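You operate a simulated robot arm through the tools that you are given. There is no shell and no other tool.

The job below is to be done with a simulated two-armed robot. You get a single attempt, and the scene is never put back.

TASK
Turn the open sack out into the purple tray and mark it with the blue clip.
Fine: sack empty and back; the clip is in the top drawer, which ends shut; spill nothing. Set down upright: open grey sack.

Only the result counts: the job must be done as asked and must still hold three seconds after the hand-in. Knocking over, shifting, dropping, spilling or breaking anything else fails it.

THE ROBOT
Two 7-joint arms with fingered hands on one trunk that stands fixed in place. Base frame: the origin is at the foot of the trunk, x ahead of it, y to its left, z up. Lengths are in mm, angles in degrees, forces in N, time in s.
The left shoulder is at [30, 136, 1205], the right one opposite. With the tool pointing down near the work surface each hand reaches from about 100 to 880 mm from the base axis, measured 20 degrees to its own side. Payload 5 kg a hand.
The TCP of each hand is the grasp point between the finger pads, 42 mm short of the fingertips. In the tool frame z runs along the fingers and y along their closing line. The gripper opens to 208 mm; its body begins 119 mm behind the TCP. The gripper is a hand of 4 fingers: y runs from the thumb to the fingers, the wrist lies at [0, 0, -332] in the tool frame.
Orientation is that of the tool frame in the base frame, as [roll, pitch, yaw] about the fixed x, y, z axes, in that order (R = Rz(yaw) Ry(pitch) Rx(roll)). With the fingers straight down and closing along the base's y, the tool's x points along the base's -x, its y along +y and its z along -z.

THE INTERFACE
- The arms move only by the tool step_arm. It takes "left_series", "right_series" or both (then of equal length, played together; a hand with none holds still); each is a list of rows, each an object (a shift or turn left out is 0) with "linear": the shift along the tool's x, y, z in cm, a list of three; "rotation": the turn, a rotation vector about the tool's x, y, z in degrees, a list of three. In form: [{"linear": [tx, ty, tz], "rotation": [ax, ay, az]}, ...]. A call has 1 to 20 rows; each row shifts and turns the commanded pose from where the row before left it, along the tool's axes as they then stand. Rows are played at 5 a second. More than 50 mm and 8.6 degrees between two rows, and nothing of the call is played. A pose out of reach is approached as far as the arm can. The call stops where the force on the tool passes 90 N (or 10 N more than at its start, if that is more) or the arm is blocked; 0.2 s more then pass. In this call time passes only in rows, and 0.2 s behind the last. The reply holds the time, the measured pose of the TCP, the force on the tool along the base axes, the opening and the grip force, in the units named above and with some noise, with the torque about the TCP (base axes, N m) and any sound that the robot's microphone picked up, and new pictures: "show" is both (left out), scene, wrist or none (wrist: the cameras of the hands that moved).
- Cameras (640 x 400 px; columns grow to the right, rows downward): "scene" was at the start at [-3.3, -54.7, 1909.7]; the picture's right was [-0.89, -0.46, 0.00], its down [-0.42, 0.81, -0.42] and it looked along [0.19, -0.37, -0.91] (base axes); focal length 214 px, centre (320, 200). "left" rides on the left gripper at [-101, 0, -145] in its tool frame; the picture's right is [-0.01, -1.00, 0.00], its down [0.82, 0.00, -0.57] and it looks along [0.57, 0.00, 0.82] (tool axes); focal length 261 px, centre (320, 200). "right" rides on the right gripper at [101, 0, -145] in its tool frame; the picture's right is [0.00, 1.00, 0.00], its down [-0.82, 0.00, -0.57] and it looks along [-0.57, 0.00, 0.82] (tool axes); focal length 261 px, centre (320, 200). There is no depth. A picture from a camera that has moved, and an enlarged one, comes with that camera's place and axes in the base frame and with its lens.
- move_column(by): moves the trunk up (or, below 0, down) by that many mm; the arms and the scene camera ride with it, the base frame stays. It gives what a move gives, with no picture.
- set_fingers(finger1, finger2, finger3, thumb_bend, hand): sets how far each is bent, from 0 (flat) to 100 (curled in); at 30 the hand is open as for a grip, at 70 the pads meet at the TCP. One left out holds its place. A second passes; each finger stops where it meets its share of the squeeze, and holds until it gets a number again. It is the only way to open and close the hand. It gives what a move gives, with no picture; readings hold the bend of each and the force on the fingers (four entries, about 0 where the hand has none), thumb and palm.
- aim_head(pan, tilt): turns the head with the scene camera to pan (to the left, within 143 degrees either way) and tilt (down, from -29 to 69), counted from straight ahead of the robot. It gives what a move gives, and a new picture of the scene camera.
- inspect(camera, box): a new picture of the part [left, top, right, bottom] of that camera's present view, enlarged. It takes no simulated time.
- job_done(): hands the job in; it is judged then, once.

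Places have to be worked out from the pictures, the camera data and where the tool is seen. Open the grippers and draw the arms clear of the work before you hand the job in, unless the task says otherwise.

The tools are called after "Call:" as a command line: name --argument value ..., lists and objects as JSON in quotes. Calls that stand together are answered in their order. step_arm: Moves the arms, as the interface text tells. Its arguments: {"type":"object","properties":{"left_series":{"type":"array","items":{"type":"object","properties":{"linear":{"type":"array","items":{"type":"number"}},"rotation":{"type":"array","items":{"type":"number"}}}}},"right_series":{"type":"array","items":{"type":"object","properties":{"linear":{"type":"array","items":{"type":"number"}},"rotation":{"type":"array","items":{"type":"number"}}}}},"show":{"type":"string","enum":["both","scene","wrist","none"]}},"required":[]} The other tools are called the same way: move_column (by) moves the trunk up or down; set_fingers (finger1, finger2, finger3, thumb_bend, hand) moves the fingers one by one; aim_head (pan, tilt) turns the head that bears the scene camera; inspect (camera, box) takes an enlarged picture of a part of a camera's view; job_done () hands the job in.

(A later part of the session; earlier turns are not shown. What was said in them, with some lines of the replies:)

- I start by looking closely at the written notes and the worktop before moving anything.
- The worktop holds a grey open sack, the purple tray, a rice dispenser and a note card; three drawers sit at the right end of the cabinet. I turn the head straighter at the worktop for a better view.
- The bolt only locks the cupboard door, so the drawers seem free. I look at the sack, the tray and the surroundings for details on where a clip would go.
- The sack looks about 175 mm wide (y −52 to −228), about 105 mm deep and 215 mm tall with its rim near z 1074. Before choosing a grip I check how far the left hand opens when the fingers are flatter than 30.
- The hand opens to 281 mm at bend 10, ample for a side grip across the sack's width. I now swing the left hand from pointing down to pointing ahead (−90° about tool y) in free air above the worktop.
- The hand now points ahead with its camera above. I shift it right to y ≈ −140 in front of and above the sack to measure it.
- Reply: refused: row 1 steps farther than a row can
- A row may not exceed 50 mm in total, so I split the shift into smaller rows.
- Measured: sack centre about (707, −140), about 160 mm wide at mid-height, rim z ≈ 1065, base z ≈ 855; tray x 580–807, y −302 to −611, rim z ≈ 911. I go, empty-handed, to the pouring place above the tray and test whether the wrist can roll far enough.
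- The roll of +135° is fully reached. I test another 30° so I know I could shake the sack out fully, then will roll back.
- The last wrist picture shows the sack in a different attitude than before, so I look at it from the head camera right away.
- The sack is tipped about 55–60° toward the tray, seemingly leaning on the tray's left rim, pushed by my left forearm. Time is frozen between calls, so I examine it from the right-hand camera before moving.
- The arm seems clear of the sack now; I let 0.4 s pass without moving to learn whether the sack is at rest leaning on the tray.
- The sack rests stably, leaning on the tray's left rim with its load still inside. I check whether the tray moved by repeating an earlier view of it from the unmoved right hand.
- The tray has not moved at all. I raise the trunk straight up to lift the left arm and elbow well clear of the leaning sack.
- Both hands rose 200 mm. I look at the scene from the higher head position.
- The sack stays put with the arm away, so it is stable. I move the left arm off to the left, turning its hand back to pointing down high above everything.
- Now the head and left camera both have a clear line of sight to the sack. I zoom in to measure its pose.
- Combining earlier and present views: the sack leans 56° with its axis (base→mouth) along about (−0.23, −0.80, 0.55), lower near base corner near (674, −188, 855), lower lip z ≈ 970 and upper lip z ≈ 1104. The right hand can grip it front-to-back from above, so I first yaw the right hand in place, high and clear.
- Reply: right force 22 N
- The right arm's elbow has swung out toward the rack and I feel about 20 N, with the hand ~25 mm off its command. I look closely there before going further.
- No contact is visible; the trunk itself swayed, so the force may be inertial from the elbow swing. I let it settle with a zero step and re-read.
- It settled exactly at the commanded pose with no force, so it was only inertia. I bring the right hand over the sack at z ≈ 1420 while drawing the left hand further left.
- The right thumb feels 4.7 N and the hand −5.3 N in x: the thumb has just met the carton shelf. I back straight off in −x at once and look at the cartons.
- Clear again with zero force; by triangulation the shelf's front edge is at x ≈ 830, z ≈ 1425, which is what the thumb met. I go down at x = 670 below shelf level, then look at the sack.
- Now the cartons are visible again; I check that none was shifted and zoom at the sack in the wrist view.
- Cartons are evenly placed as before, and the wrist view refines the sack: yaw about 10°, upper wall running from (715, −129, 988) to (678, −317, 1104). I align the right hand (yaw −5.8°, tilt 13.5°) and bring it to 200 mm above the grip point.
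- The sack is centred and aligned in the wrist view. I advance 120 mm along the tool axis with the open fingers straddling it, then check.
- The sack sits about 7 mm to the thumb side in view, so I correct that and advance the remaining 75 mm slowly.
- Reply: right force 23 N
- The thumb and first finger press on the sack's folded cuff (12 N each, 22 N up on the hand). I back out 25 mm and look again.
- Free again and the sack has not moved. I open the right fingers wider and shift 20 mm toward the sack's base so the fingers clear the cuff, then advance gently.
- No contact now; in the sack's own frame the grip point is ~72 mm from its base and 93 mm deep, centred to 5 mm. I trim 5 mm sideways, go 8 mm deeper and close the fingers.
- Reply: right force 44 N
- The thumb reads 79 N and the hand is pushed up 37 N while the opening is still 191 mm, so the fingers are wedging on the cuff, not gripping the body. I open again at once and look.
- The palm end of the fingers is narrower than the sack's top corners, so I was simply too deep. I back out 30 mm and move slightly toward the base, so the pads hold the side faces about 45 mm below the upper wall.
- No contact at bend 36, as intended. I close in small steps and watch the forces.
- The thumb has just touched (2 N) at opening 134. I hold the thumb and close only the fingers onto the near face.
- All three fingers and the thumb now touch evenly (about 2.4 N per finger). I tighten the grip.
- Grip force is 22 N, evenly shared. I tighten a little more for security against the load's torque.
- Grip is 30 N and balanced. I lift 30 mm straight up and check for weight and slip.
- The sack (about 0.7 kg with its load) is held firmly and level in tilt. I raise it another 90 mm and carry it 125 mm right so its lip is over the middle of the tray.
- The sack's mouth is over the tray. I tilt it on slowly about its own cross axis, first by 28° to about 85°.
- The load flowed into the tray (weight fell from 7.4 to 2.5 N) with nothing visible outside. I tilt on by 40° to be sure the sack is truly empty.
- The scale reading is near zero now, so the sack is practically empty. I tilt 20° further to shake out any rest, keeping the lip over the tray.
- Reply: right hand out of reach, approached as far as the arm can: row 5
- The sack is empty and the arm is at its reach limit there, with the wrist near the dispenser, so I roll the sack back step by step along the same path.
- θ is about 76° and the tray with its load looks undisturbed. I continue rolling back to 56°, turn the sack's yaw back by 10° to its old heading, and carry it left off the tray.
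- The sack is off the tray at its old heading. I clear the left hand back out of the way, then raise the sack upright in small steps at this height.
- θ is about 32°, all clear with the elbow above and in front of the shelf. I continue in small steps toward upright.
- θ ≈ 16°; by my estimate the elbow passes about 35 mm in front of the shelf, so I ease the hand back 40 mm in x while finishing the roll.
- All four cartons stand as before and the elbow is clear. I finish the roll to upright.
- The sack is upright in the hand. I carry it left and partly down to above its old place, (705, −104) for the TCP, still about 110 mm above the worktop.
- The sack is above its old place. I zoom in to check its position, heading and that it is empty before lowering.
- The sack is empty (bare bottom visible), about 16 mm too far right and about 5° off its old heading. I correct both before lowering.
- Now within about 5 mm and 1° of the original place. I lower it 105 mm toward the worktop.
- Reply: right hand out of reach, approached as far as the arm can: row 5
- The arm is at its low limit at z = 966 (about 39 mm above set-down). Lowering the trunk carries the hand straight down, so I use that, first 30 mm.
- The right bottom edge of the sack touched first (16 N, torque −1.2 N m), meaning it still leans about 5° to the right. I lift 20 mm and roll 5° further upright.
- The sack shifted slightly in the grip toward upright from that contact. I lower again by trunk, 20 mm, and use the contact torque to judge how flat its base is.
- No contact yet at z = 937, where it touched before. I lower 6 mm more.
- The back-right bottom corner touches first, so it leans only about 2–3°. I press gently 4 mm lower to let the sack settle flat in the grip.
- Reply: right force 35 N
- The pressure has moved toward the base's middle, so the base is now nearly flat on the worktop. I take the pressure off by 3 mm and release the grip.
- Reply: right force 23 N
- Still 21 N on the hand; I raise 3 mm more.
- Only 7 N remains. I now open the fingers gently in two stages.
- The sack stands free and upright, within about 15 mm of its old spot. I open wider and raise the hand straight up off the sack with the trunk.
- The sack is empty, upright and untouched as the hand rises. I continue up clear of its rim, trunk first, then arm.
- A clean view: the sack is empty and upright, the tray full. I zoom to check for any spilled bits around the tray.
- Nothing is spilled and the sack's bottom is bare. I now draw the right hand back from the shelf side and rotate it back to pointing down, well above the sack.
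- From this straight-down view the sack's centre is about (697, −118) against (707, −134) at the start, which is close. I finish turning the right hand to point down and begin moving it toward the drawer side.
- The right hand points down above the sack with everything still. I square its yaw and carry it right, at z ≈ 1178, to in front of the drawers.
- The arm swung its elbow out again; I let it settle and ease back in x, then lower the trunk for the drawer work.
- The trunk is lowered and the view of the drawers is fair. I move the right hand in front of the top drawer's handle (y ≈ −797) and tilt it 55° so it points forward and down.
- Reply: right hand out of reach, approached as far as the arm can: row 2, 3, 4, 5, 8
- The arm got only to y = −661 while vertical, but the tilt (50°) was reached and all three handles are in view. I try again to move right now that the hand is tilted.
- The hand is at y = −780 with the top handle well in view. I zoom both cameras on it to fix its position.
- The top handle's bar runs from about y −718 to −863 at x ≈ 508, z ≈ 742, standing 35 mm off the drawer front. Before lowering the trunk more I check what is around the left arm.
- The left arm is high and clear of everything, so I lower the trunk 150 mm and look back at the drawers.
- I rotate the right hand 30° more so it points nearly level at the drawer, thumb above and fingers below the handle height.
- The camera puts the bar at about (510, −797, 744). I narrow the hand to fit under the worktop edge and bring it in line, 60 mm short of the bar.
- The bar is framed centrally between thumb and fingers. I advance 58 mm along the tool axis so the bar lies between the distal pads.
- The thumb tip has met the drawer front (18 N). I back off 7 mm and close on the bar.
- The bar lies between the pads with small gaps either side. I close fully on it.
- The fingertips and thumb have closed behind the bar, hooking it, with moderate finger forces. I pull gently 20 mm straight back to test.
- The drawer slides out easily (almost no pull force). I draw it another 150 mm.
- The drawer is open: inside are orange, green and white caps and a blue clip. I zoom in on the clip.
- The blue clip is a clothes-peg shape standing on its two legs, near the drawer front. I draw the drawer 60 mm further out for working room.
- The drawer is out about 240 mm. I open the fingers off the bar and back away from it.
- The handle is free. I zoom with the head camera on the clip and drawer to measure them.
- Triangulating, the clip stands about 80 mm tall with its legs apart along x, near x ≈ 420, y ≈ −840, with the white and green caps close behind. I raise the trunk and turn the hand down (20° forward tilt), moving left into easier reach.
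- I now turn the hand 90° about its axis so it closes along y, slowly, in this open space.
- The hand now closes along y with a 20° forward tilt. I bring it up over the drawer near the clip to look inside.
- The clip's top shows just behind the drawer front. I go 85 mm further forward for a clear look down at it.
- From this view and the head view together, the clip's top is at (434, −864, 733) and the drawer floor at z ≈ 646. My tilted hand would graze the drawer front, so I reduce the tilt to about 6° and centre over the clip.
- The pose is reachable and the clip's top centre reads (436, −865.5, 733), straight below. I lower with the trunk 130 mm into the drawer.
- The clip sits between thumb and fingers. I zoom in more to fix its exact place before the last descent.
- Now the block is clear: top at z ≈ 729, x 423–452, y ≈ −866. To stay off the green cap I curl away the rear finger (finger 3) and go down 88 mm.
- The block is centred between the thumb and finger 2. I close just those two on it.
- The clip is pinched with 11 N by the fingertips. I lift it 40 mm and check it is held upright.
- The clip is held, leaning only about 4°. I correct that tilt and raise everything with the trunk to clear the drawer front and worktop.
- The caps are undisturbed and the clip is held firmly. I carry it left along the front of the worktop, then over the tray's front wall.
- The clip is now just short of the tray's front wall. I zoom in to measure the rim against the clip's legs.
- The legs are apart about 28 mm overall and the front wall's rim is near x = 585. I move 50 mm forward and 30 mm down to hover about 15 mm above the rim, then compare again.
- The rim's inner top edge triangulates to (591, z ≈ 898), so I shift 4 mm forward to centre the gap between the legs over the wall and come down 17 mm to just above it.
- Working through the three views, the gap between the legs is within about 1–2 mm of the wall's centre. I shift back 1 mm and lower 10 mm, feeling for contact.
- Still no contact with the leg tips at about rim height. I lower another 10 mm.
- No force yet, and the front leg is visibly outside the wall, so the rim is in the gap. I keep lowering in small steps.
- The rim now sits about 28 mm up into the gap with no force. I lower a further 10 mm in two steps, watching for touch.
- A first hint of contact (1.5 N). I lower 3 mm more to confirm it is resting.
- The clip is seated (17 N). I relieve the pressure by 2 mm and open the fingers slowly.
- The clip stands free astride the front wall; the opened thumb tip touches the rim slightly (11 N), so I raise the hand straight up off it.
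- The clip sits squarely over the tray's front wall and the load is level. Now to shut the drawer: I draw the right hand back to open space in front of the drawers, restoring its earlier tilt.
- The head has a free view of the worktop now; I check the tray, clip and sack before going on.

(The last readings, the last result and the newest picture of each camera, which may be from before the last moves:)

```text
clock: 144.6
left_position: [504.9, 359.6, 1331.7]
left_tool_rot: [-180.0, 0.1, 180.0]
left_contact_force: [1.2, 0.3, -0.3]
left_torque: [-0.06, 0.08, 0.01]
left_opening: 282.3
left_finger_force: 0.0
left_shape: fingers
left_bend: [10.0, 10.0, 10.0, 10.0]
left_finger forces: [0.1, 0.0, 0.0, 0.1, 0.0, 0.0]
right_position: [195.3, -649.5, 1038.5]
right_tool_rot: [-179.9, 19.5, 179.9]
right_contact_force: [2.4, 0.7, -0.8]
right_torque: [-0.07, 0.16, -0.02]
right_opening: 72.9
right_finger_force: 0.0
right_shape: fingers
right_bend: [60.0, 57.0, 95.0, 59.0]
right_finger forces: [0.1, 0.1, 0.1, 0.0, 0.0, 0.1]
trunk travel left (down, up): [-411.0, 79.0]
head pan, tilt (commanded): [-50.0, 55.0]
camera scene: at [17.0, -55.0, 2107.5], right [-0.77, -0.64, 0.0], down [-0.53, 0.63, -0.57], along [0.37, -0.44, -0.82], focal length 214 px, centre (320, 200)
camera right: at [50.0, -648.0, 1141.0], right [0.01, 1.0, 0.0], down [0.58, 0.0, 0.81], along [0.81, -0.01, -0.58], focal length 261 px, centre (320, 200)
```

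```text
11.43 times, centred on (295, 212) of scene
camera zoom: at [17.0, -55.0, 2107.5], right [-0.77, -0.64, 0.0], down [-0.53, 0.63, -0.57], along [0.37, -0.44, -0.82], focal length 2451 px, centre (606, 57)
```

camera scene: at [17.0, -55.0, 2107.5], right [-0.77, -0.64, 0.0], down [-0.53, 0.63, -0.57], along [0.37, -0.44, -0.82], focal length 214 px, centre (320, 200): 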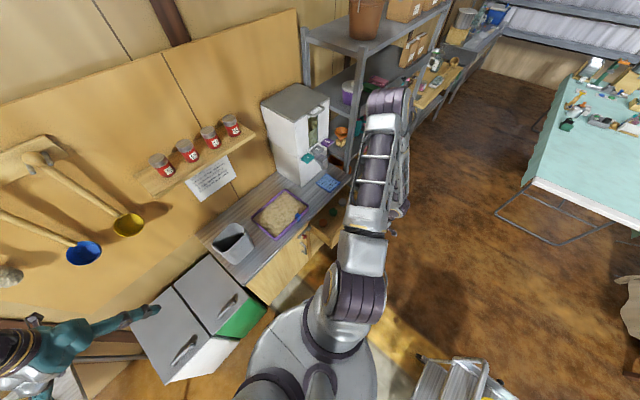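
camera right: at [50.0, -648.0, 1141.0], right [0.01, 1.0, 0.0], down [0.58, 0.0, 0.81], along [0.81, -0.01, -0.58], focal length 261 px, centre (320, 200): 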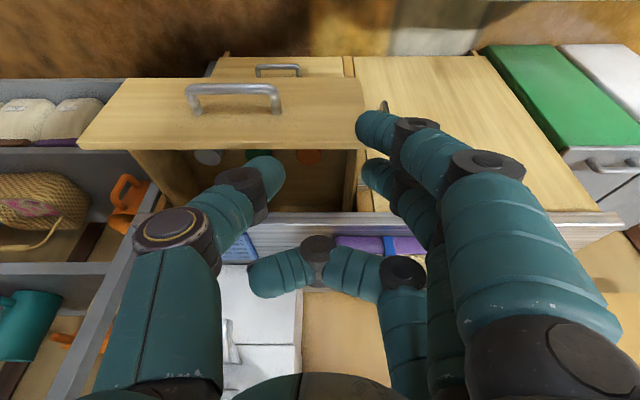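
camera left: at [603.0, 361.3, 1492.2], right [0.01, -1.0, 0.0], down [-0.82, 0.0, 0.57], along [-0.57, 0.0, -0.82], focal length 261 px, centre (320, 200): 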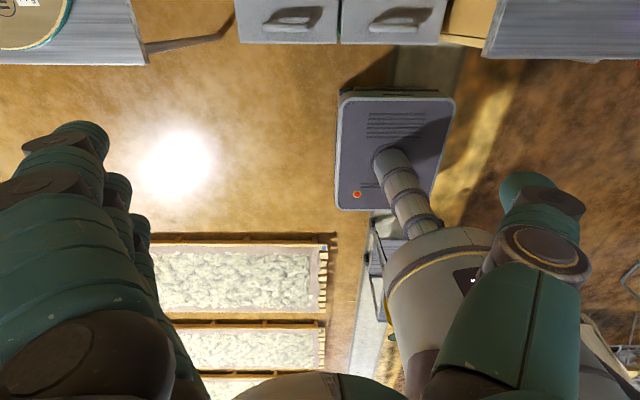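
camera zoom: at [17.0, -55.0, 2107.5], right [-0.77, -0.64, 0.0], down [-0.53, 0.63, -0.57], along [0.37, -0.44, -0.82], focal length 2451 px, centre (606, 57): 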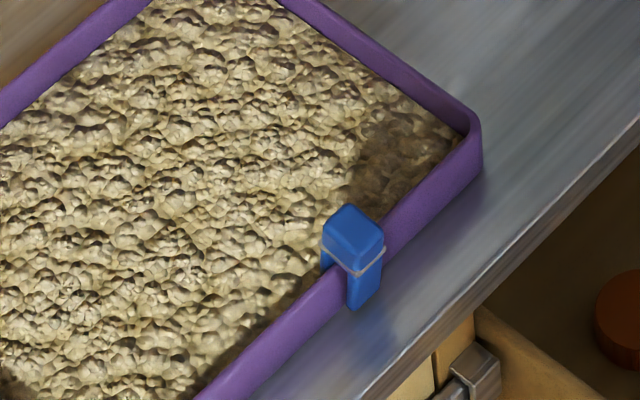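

The clip is neatly astride the wall, upright. Now I turn the right hand back 90° about its axis, as for the handle, to push the drawer shut.

Call:
step_arm --right_series '[{"rotation": [0, 0, -5]}, {"rotation": [0, 0, -5]}, {"rotation": [0, 0, -5]}, {"rotation": [0, 0, -5]}, {"rotation": [0, 0, -5]}, {"rotation": [0, 0, -5]}, {"rotation": [0, 0, -5]}, {"rotation": [0, 0, -5]}, {"rotation": [0, 0, -5]}, {"rotation": [0, 0, -5]}, {"rotation": [0, 0, -5]}, {"rotation": [0, 0, -5]}, {"rotation": [0, 0, -5]}, {"rotation": [0, 0, -5]}, {"rotation": [0, 0, -5]}, {"rotation": [0, 0, -5]}, {"rotation": [0, 0, -5]}, {"rotation": [0, 0, -5]}]' --show "both"

```text
clock: 148.4
left_position: [506.7, 357.8, 1330.8]
left_tool_rot: [-179.9, -0.1, 179.9]
left_contact_force: [1.9, 0.1, -1.7]
left_torque: [-0.03, 0.3, 0.01]
left_opening: 282.0
left_finger_force: 0.1
left_shape: fingers
left_bend: [10.0, 10.0, 10.0, 10.0]
left_finger forces: [0.1, 0.1, 0.0, 0.1, 0.1, 0.0]
right_position: [195.5, -651.0, 1037.2]
right_tool_rot: [-160.6, -0.3, -90.1]
right_contact_force: [0.6, -0.1, 0.9]
right_torque: [0.02, 0.03, 0.01]
right_opening: 73.2
right_finger_force: 0.0
right_shape: fingers
right_bend: [60.0, 57.0, 95.0, 59.0]
right_finger forces: [0.0, 0.0, 0.0, 0.0, 0.0, 0.1]
trunk travel left (down, up): [-411.0, 79.0]
head pan, tilt (commanded): [-50.0, 55.0]
camera scene: at [19.8, -55.2, 2107.4], right [-0.77, -0.64, 0.0], down [-0.53, 0.63, -0.57], along [0.37, -0.44, -0.82], focal length 214 px, centre (320, 200)
camera right: at [146.2, -750.1, 1175.5], right [-0.94, 0.0, -0.33], down [-0.18, 0.82, 0.54], along [0.28, 0.57, -0.78], focal length 261 px, centre (320, 200)
```

scene: 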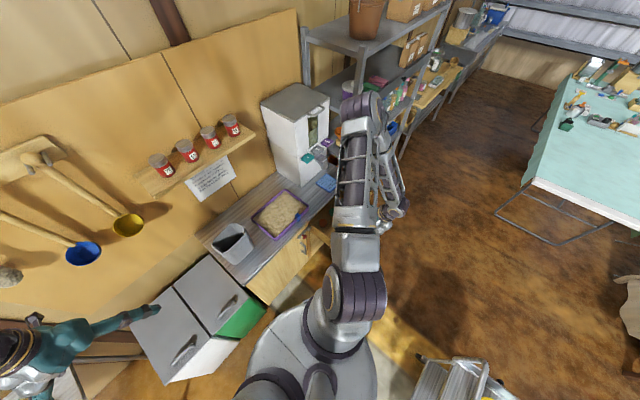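
right: 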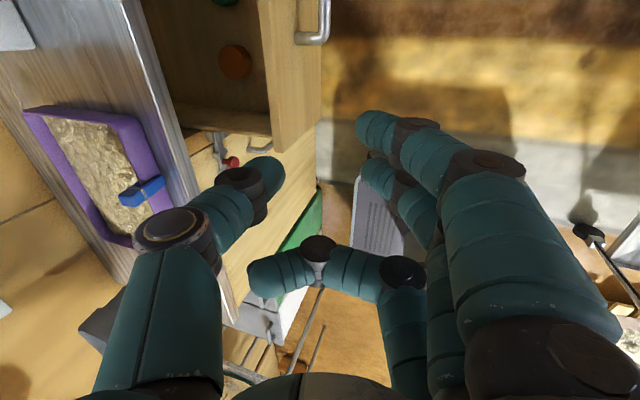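

The hand is turned. I now tilt it to point at the drawer while moving right in line with the handle.

Call:
step_arm --right_series '[{"linear": [1.2, 0, 0], "rotation": [5, 0, 0]}, {"linear": [1.2, 0, 0], "rotation": [5, 0, 0]}, {"linear": [1.2, 0, 0], "rotation": [5, 0, 0]}, {"linear": [1.2, 0, 0], "rotation": [5, 0, 0]}, {"linear": [1.2, 0, 0], "rotation": [5, 0, 0]}, {"linear": [1.2, 0, 0], "rotation": [5, 0, 0]}, {"linear": [1.2, 0, 0], "rotation": [5, 0, 0]}, {"linear": [1.2, 0, 0], "rotation": [5, 0, 0]}, {"linear": [1.2, 0, 0], "rotation": [5, 0, 0]}, {"linear": [1.2, 0, 0], "rotation": [5, 0, 0]}, {"linear": [1.2, 0, 0], "rotation": [5, 0, 0]}, {"linear": [1.2, 0, 0], "rotation": [5, 0, 0]}]' --show "both"

```text
clock: 151.0
left_position: [503.6, 358.3, 1333.3]
left_tool_rot: [180.0, 0.0, -179.9]
left_contact_force: [-0.7, 0.1, -0.1]
left_torque: [0.08, -0.05, -0.02]
left_opening: 282.1
left_finger_force: 0.1
left_shape: fingers
left_bend: [10.0, 10.0, 10.0, 10.0]
left_finger forces: [0.0, 0.0, 0.1, 0.0, 0.0, 0.0]
right_position: [193.8, -795.4, 1038.4]
right_tool_rot: [-100.4, -0.2, -90.1]
right_contact_force: [0.0, -1.0, -0.1]
right_torque: [-0.01, 0.05, 0.08]
right_opening: 73.0
right_finger_force: 0.0
right_shape: fingers
right_bend: [60.0, 57.0, 95.0, 59.0]
right_finger forces: [0.0, 0.0, 0.0, 0.1, 0.0, 0.0]
trunk travel left (down, up): [-411.0, 79.0]
head pan, tilt (commanded): [-50.0, 55.0]
camera scene: at [14.2, -57.1, 2107.5], right [-0.77, -0.64, 0.0], down [-0.53, 0.63, -0.57], along [0.37, -0.44, -0.82], focal length 214 px, centre (320, 200)
camera right: at [50.5, -895.5, 1064.8], right [-0.18, 0.0, -0.98], down [-0.56, 0.82, 0.1], along [0.81, 0.57, -0.15], focal length 261 px, centre (320, 200)
```

scene: 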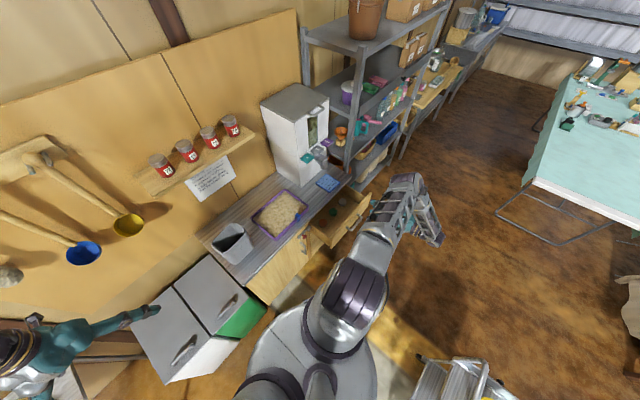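
right: 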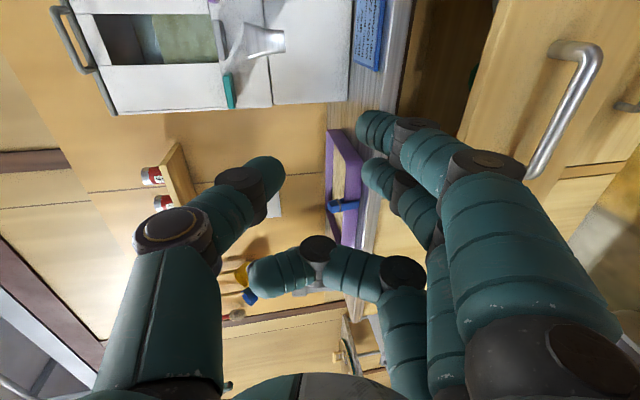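

The hand faces the drawer again. I reset the fingers as before and lower the trunk 279 mm to handle height.

Call:
set_fingers --hand "right" --finger1 60 --finger2 60 --finger3 60 --thumb_bend 60

Call:
move_column --by -279

Call:
inspect --camera "right" --box '[0, 0, 640, 400]'

```text
clock: 152.0
left_position: [503.4, 359.0, 1332.7]
left_tool_rot: [180.0, 0.0, -180.0]
left_contact_force: [1.4, 0.2, 0.4]
left_torque: [0.02, -0.03, -0.02]
left_opening: 282.4
left_finger_force: 0.2
left_shape: fingers
left_bend: [10.0, 10.0, 10.0, 10.0]
left_finger forces: [0.1, 0.0, 0.0, 0.1, 0.0, 0.0]
right_position: [193.0, -794.9, 1039.4]
right_tool_rot: [-100.6, -0.2, -90.1]
right_contact_force: [-0.8, 0.1, -0.2]
right_torque: [-0.01, 0.01, -0.01]
right_opening: 71.4
right_finger_force: 0.1
right_shape: fingers
right_bend: [60.0, 60.0, 60.0, 60.0]
right_finger forces: [0.0, 0.1, 0.1, 0.0, 0.0, 0.0]
trunk travel left (down, up): [-411.0, 79.0]
head pan, tilt (commanded): [-50.0, 55.0]
```

```text
clock: 154.8
left_position: [503.2, 359.8, 1054.8]
left_tool_rot: [180.0, 0.0, -180.0]
left_contact_force: [0.2, -0.6, -0.1]
left_torque: [-0.01, 0.01, -0.01]
left_opening: 281.9
left_finger_force: 0.1
left_shape: fingers
left_bend: [10.0, 10.0, 10.0, 10.0]
left_finger forces: [0.2, 0.0, 0.1, 0.0, 0.0, 0.0]
right_position: [194.1, -793.6, 760.5]
right_tool_rot: [-100.5, -0.2, -90.1]
right_contact_force: [-0.5, 0.8, 0.7]
right_torque: [0.03, 0.01, 0.02]
right_opening: 71.3
right_finger_force: 0.1
right_shape: fingers
right_bend: [60.0, 60.0, 60.0, 60.0]
right_finger forces: [0.0, 0.0, 0.0, 0.1, 0.0, 0.0]
trunk travel left (down, up): [-132.0, 358.0]
head pan, tilt (commanded): [-50.0, 55.0]
```

```text
1.00 times, centred on (320, 200) of right (not enlarged: the box is as wide or as high as the picture)
camera zoom: at [50.9, -894.6, 786.3], right [-0.18, 0.0, -0.98], down [-0.56, 0.82, 0.1], along [0.81, 0.57, -0.15], focal length 261 px, centre (320, 200)
```

zoom: 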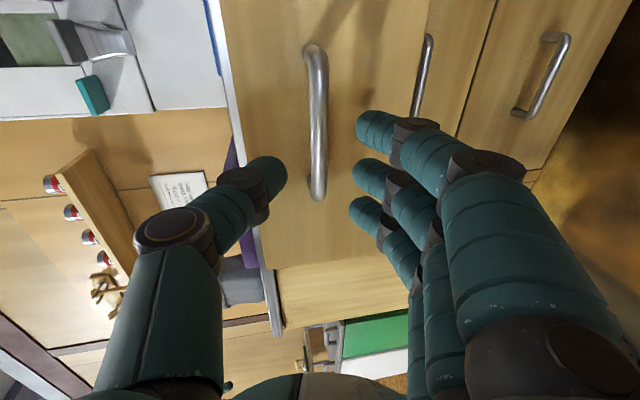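

The bar is framed between thumb and fingers as before. I go in until the fingertips meet the drawer front and push it straight inward, first 160 mm of the way.

Call:
step_arm --right_series '[{"linear": [0, 0, 2]}, {"linear": [0, 0, 2]}, {"linear": [0, 0, 2]}, {"linear": [0, 0, 2]}, {"linear": [0, -0.364, 1.966]}, {"linear": [0, -0.364, 1.966]}, {"linear": [0, -0.364, 1.966]}, {"linear": [0, -0.364, 1.966]}, {"linear": [0, -0.364, 1.966]}, {"linear": [0, -0.364, 1.966]}, {"linear": [0, -0.364, 1.966]}, {"linear": [0, -0.364, 1.966]}]' --show "both"

```text
clock: 157.4
left_position: [503.7, 358.4, 1053.4]
left_tool_rot: [179.9, 0.1, 180.0]
left_contact_force: [-0.3, 0.3, 0.4]
left_torque: [-0.02, 0.06, 0.01]
left_opening: 281.9
left_finger_force: 0.0
left_shape: fingers
left_bend: [10.0, 10.0, 10.0, 10.0]
left_finger forces: [0.0, 0.1, 0.0, 0.0, 0.1, 0.0]
right_position: [431.9, -793.2, 744.5]
right_tool_rot: [-100.5, -0.3, -90.2]
right_contact_force: [-1.1, -0.1, -0.1]
right_torque: [0.02, 0.02, 0.01]
right_opening: 70.8
right_finger_force: 0.2
right_shape: fingers
right_bend: [60.0, 60.0, 60.0, 60.0]
right_finger forces: [0.1, 0.0, 0.0, 0.0, 0.1, 0.1]
trunk travel left (down, up): [-132.0, 358.0]
head pan, tilt (commanded): [-50.0, 55.0]
camera scene: at [15.9, -55.8, 1828.5], right [-0.77, -0.64, 0.0], down [-0.53, 0.63, -0.57], along [0.37, -0.44, -0.82], focal length 214 px, centre (320, 200)
camera right: at [289.4, -893.8, 771.8], right [-0.18, 0.0, -0.98], down [-0.56, 0.82, 0.11], along [0.81, 0.57, -0.15], focal length 261 px, centre (320, 200)
```

scene: 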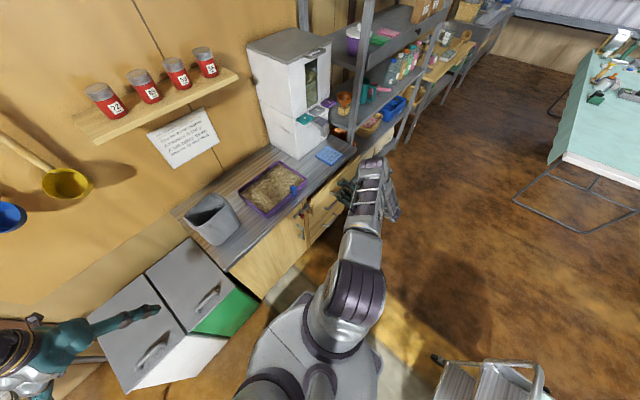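
right: 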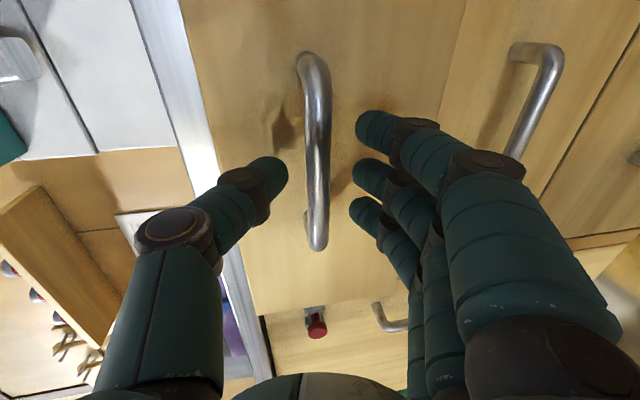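

The drawer is sliding in with almost no force. I push the remaining 60 mm and a few millimetres beyond to be sure it is fully shut.

Call:
step_arm --right_series '[{"linear": [0, -0.364, 1.966]}, {"linear": [0, -0.364, 1.966]}, {"linear": [0, -0.364, 1.966]}, {"linear": [0, -0.091, 0.49]}]' --show "both"

Call:
inspect --camera "scene" --box '[280, 150, 400, 250]'

```text
clock: 158.4
left_position: [502.1, 358.9, 1054.6]
left_tool_rot: [180.0, 0.1, 179.9]
left_contact_force: [0.1, -0.7, -0.2]
left_torque: [0.01, 0.0, -0.02]
left_opening: 282.2
left_finger_force: 0.1
left_shape: fingers
left_bend: [10.0, 10.0, 10.0, 10.0]
left_finger forces: [0.0, 0.0, 0.0, 0.0, 0.0, 0.0]
right_position: [493.0, -796.2, 744.8]
right_tool_rot: [-100.5, -0.2, -90.1]
right_contact_force: [-41.3, 7.9, 10.2]
right_torque: [-0.22, -2.05, 0.64]
right_opening: 69.5
right_finger_force: 20.5
right_shape: fingers
right_bend: [60.0, 60.0, 60.0, 60.0]
right_finger forces: [0.0, 0.0, 0.1, 0.0, 41.6, 0.0]
trunk travel left (down, up): [-132.0, 358.0]
head pan, tilt (commanded): [-50.0, 55.0]
camera scene: at [11.1, -54.7, 1828.7], right [-0.77, -0.64, 0.0], down [-0.52, 0.63, -0.57], along [0.37, -0.44, -0.82], focal length 214 px, centre (320, 200)
camera right: at [349.2, -895.5, 772.0], right [-0.18, 0.0, -0.98], down [-0.56, 0.82, 0.11], along [0.81, 0.57, -0.15], focal length 261 px, centre (320, 200)
```

scene: 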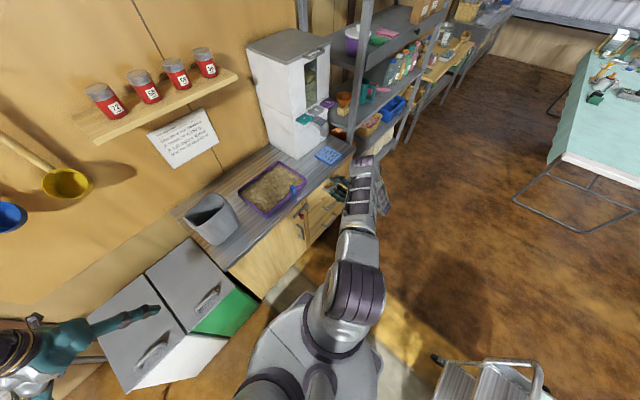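
right: 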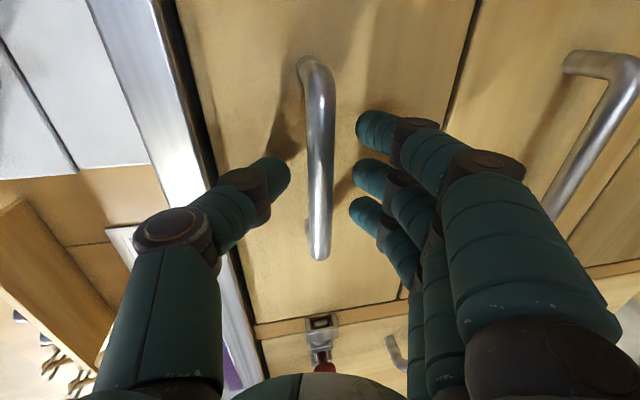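

```text
4.00 times, centred on (340, 200) of scene
camera zoom: at [11.1, -54.7, 1828.7], right [-0.77, -0.64, 0.0], down [-0.52, 0.63, -0.57], along [0.37, -0.44, -0.82], focal length 858 px, centre (240, 200)
```

zoom: 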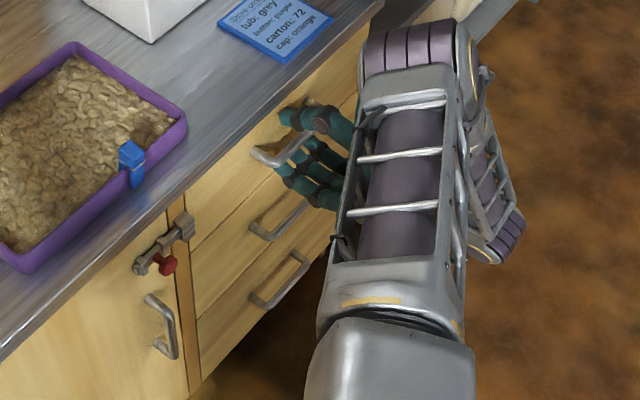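

The drawer met its stop (41 N) and its front is flush with the others. I back the hand out along its axis and check the drawer stays shut.

Call:
step_arm --right_series '[{"linear": [0, 0, -1]}, {"linear": [0, 0, -2]}, {"linear": [0, 0, -2.5]}, {"linear": [0, 0, -3]}, {"linear": [0, 0, -3]}]' --show "both"

Call:
inspect --camera "scene" --box '[280, 150, 400, 250]'

Call:
inspect --camera "right" --box '[180, 0, 480, 200]'

```text
clock: 159.6
left_position: [503.4, 360.0, 1053.7]
left_tool_rot: [-180.0, 0.0, -179.9]
left_contact_force: [-0.2, 0.5, 0.1]
left_torque: [0.03, -0.08, -0.02]
left_opening: 282.3
left_finger_force: 0.1
left_shape: fingers
left_bend: [10.0, 10.0, 10.0, 10.0]
left_finger forces: [0.0, 0.0, 0.1, 0.1, 0.1, 0.0]
right_position: [386.4, -794.4, 765.2]
right_tool_rot: [-100.4, -0.2, -90.0]
right_contact_force: [0.9, -0.5, -0.4]
right_torque: [0.01, 0.03, -0.01]
right_opening: 70.6
right_finger_force: 0.0
right_shape: fingers
right_bend: [60.0, 60.0, 60.0, 60.0]
right_finger forces: [0.1, 0.0, 0.0, 0.0, 0.0, 0.1]
trunk travel left (down, up): [-132.0, 358.0]
head pan, tilt (commanded): [-50.0, 55.0]
camera scene: at [14.4, -56.3, 1828.5], right [-0.77, -0.64, 0.0], down [-0.53, 0.63, -0.57], along [0.37, -0.44, -0.82], focal length 214 px, centre (320, 200)
camera right: at [242.5, -894.9, 790.9], right [-0.18, 0.0, -0.98], down [-0.56, 0.82, 0.1], along [0.81, 0.57, -0.15], focal length 261 px, centre (320, 200)
```

scene: 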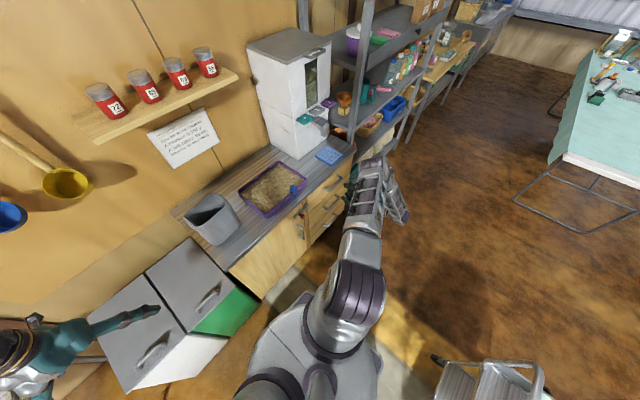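
right: 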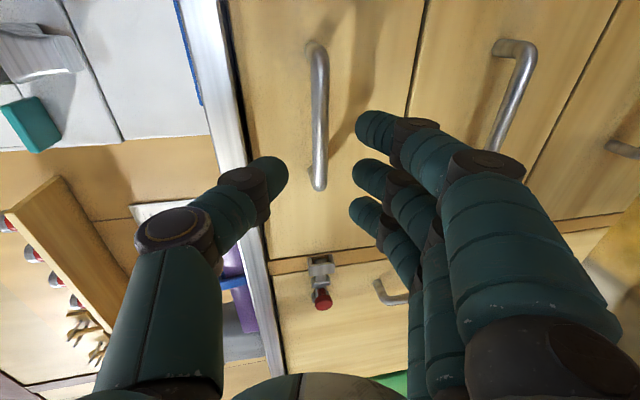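

```text
4.00 times, centred on (340, 200) of scene
camera zoom: at [14.4, -56.3, 1828.5], right [-0.77, -0.64, 0.0], down [-0.53, 0.63, -0.57], along [0.37, -0.44, -0.82], focal length 858 px, centre (240, 200)
```

zoom: 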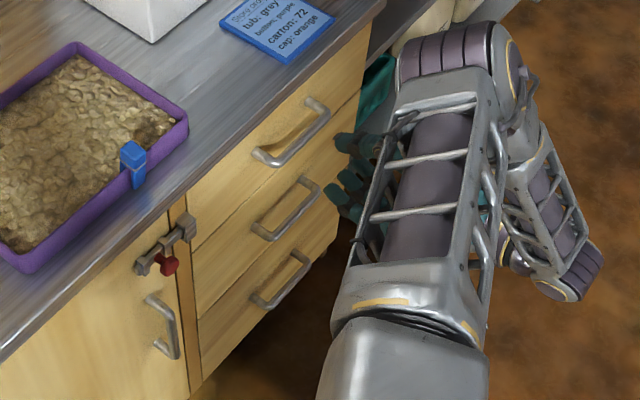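

```text
2.00 times, centred on (330, 100) of right
camera zoom: at [242.5, -894.9, 790.9], right [-0.18, 0.0, -0.98], down [-0.56, 0.82, 0.1], along [0.81, 0.57, -0.15], focal length 521 px, centre (300, 400)
```

zoom: 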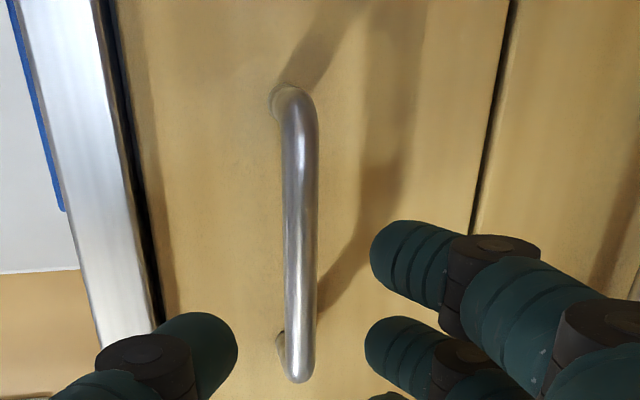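

The drawer is flush and stays shut. I draw the right hand further back, open it, and bring trunk and head to their starting settings to compare the sack's place with the first picture exactly.

Call:
step_arm --right_series '[{"linear": [0, 0, -4]}, {"linear": [0, 0, -4]}, {"linear": [0, 0, -4]}]' --show "none"

Call:
set_fingers --hand "right" --finger1 30 --finger2 30 --finger3 30 --thumb_bend 30

Call:
move_column --by 93

Call:
aim_head --pan -25 --tilt 55

Call:
inspect --camera "scene" --box '[262, 165, 312, 225]'

Call:
inspect --camera "scene" --box '[300, 160, 380, 225]'

```text
clock: 160.4
left_position: [502.8, 359.8, 1055.1]
left_tool_rot: [-180.0, 0.0, -179.8]
left_contact_force: [-1.3, 0.1, 0.7]
left_torque: [-0.05, -0.17, 0.0]
left_opening: 282.2
left_finger_force: 0.1
left_shape: fingers
left_bend: [10.0, 10.0, 10.0, 10.0]
left_finger forces: [0.1, 0.0, 0.1, 0.0, 0.0, 0.0]
right_position: [266.9, -795.3, 786.3]
right_tool_rot: [-100.4, -0.2, -90.1]
right_contact_force: [1.1, 0.7, 0.6]
right_torque: [-0.03, 0.04, 0.03]
right_opening: 70.9
right_finger_force: 0.3
right_shape: fingers
right_bend: [60.0, 60.0, 60.0, 60.0]
right_finger forces: [0.0, 0.1, 0.0, 0.0, 0.0, 0.0]
trunk travel left (down, up): [-132.0, 358.0]
head pan, tilt (commanded): [-50.0, 55.0]
```

```text
clock: 161.4
left_position: [503.5, 360.1, 1054.0]
left_tool_rot: [180.0, 0.0, 180.0]
left_contact_force: [-0.4, -0.1, 0.6]
left_torque: [-0.03, 0.01, -0.02]
left_opening: 282.2
left_finger_force: 0.0
left_shape: fingers
left_bend: [10.0, 10.0, 10.0, 10.0]
left_finger forces: [0.0, 0.1, 0.0, 0.0, 0.1, 0.0]
right_position: [266.9, -794.7, 785.7]
right_tool_rot: [-100.5, -0.2, -90.1]
right_contact_force: [0.5, 0.1, 0.6]
right_torque: [0.04, -0.01, -0.03]
right_opening: 223.3
right_finger_force: 0.0
right_shape: fingers
right_bend: [30.0, 30.0, 30.0, 30.0]
right_finger forces: [0.0, 0.1, 0.0, 0.0, 0.1, 0.0]
trunk travel left (down, up): [-132.0, 358.0]
head pan, tilt (commanded): [-50.0, 55.0]
```

```text
clock: 162.7
left_position: [504.0, 358.0, 1147.6]
left_tool_rot: [-179.9, 0.0, -180.0]
left_contact_force: [0.9, 0.0, 0.5]
left_torque: [0.01, -0.01, 0.03]
left_opening: 282.1
left_finger_force: 0.0
left_shape: fingers
left_bend: [10.0, 10.0, 10.0, 10.0]
left_finger forces: [0.1, 0.1, 0.1, 0.1, 0.0, 0.0]
right_position: [267.6, -794.8, 877.5]
right_tool_rot: [-100.5, -0.3, -90.2]
right_contact_force: [-0.2, 0.5, -0.3]
right_torque: [-0.05, -0.07, 0.02]
right_opening: 223.1
right_finger_force: 0.1
right_shape: fingers
right_bend: [30.0, 30.0, 30.0, 30.0]
right_finger forces: [0.1, 0.0, 0.0, 0.0, 0.0, 0.0]
trunk travel left (down, up): [-225.0, 265.0]
head pan, tilt (commanded): [-50.0, 55.0]
```

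```text
clock: 163.6
left_position: [503.8, 359.4, 1147.9]
left_tool_rot: [-180.0, 0.0, 180.0]
left_contact_force: [-0.8, 0.2, -0.1]
left_torque: [0.04, 0.0, 0.0]
left_opening: 282.4
left_finger_force: 0.0
left_shape: fingers
left_bend: [10.0, 10.0, 10.0, 10.0]
left_finger forces: [0.1, 0.0, 0.1, 0.0, 0.0, 0.0]
right_position: [267.4, -793.6, 878.4]
right_tool_rot: [-100.6, -0.2, -90.1]
right_contact_force: [-0.4, 0.7, -0.6]
right_torque: [0.01, 0.0, 0.02]
right_opening: 223.4
right_finger_force: 0.1
right_shape: fingers
right_bend: [30.0, 30.0, 30.0, 30.0]
right_finger forces: [0.0, 0.0, 0.0, 0.0, 0.0, 0.1]
trunk travel left (down, up): [-225.0, 265.0]
head pan, tilt (commanded): [-25.0, 55.0]
camera scene: at [34.1, -31.5, 1921.5], right [-0.42, -0.91, 0.0], down [-0.74, 0.35, -0.57], along [0.52, -0.24, -0.82], focal length 214 px, centre (320, 200)
```

scene: 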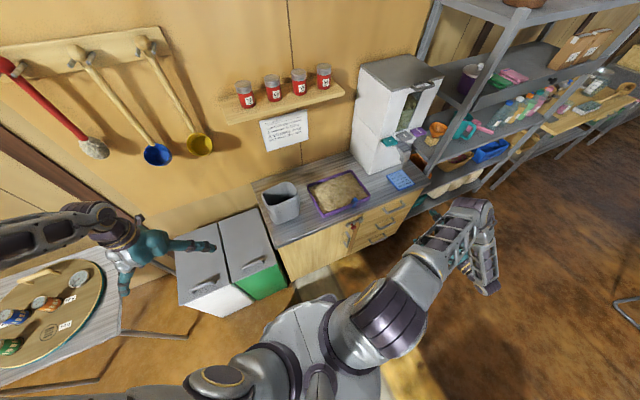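

```text
6.67 times, centred on (287, 195) of scene
camera zoom: at [34.1, -31.5, 1921.5], right [-0.42, -0.91, 0.0], down [-0.74, 0.35, -0.57], along [0.52, -0.24, -0.82], focal length 1430 px, centre (540, 233)
```

zoom: 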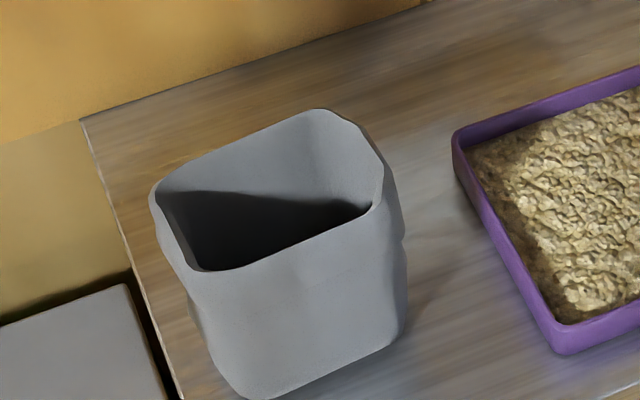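

```text
6.15 times, centred on (340, 192) of scene
camera zoom: at [34.1, -31.5, 1921.5], right [-0.42, -0.91, 0.0], down [-0.74, 0.35, -0.57], along [0.52, -0.24, -0.82], focal length 1320 px, centre (197, 246)
```

zoom: 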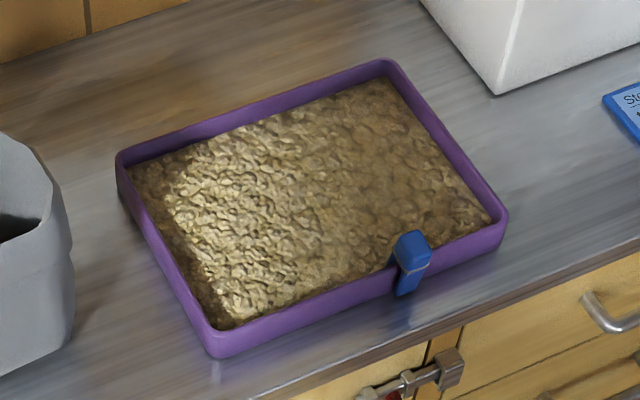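

The tray is pixel-for-pixel where it was, the clip stands on its rim, and the sack is upright about 18 mm from its first place. I make a last check of the wider scene.

Call:
inspect --camera "scene" --box '[240, 140, 400, 260]'

Call:
inspect --camera "scene" --box '[340, 130, 500, 250]'

Call:
inspect --camera "scene" --box '[220, 50, 360, 160]'

```text
3.33 times, centred on (320, 200) of scene
camera zoom: at [34.1, -31.5, 1921.5], right [-0.42, -0.91, 0.0], down [-0.74, 0.35, -0.57], along [0.52, -0.24, -0.82], focal length 715 px, centre (320, 200)
```

zoom: 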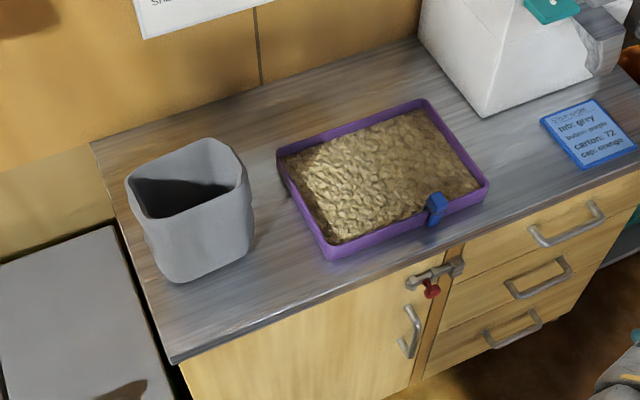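

```text
3.33 times, centred on (420, 190) of scene
camera zoom: at [34.1, -31.5, 1921.5], right [-0.42, -0.91, 0.0], down [-0.74, 0.35, -0.57], along [0.52, -0.24, -0.82], focal length 715 px, centre (-13, 233)
```

zoom: 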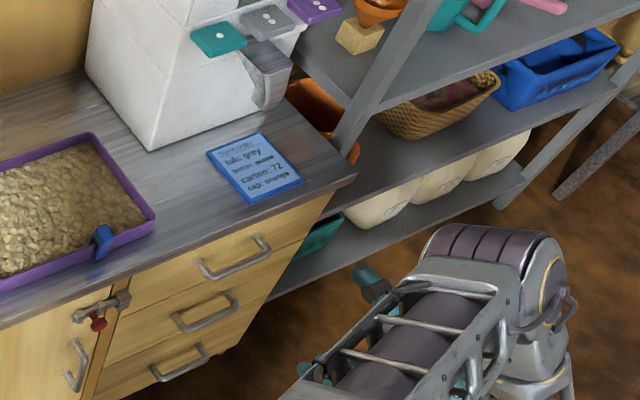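

```text
3.64 times, centred on (290, 105) of scene
camera zoom: at [34.1, -31.5, 1921.5], right [-0.42, -0.91, 0.0], down [-0.74, 0.35, -0.57], along [0.52, -0.24, -0.82], focal length 780 px, centre (429, 546)
```

zoom: 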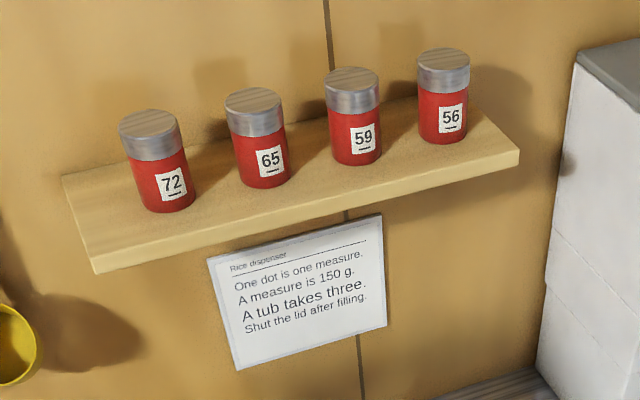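

Everything matches the start: cartons, card, tray and drawer handles are at their first pixel positions. The sack is empty and upright, the load is in the tray, the blue clip is on the tray's rim, and both hands are open and clear. I hand the job in.

Call:
job_done

```text
The job is handed in.
```

I handed the job in: the sack is emptied into the purple tray and the blue clip sits over the tray's front wall. I don't know the verdict, because the hand-in returned only a confirmation.

- **Sack:** It is empty and standing upright. It is about 18 mm from its starting spot and turned a few degrees.
- **Tray:** The whole load is in it. I saw nothing spilled, and the tray has not moved.
- **Clip:** "Mark it" could have meant the sack or the tray. I took it as the tray.
- **Drawer:** The top drawer is shut, flush with the others. The caps inside were not touched.
- **Everything else:** The shelf cartons, the order card and the tray are where they were in the first pictures. Both hands are open and clear of the work.

Two mishaps on the way:

- **Sack knocked over:** While I tested the wrist with an empty hand, the arm tipped the full sack against the tray's left wall. Nothing spilled, and I picked it up from there to pour.
- **Shelf touched:** The right thumb brushed the carton shelf once. The cartons did not move.
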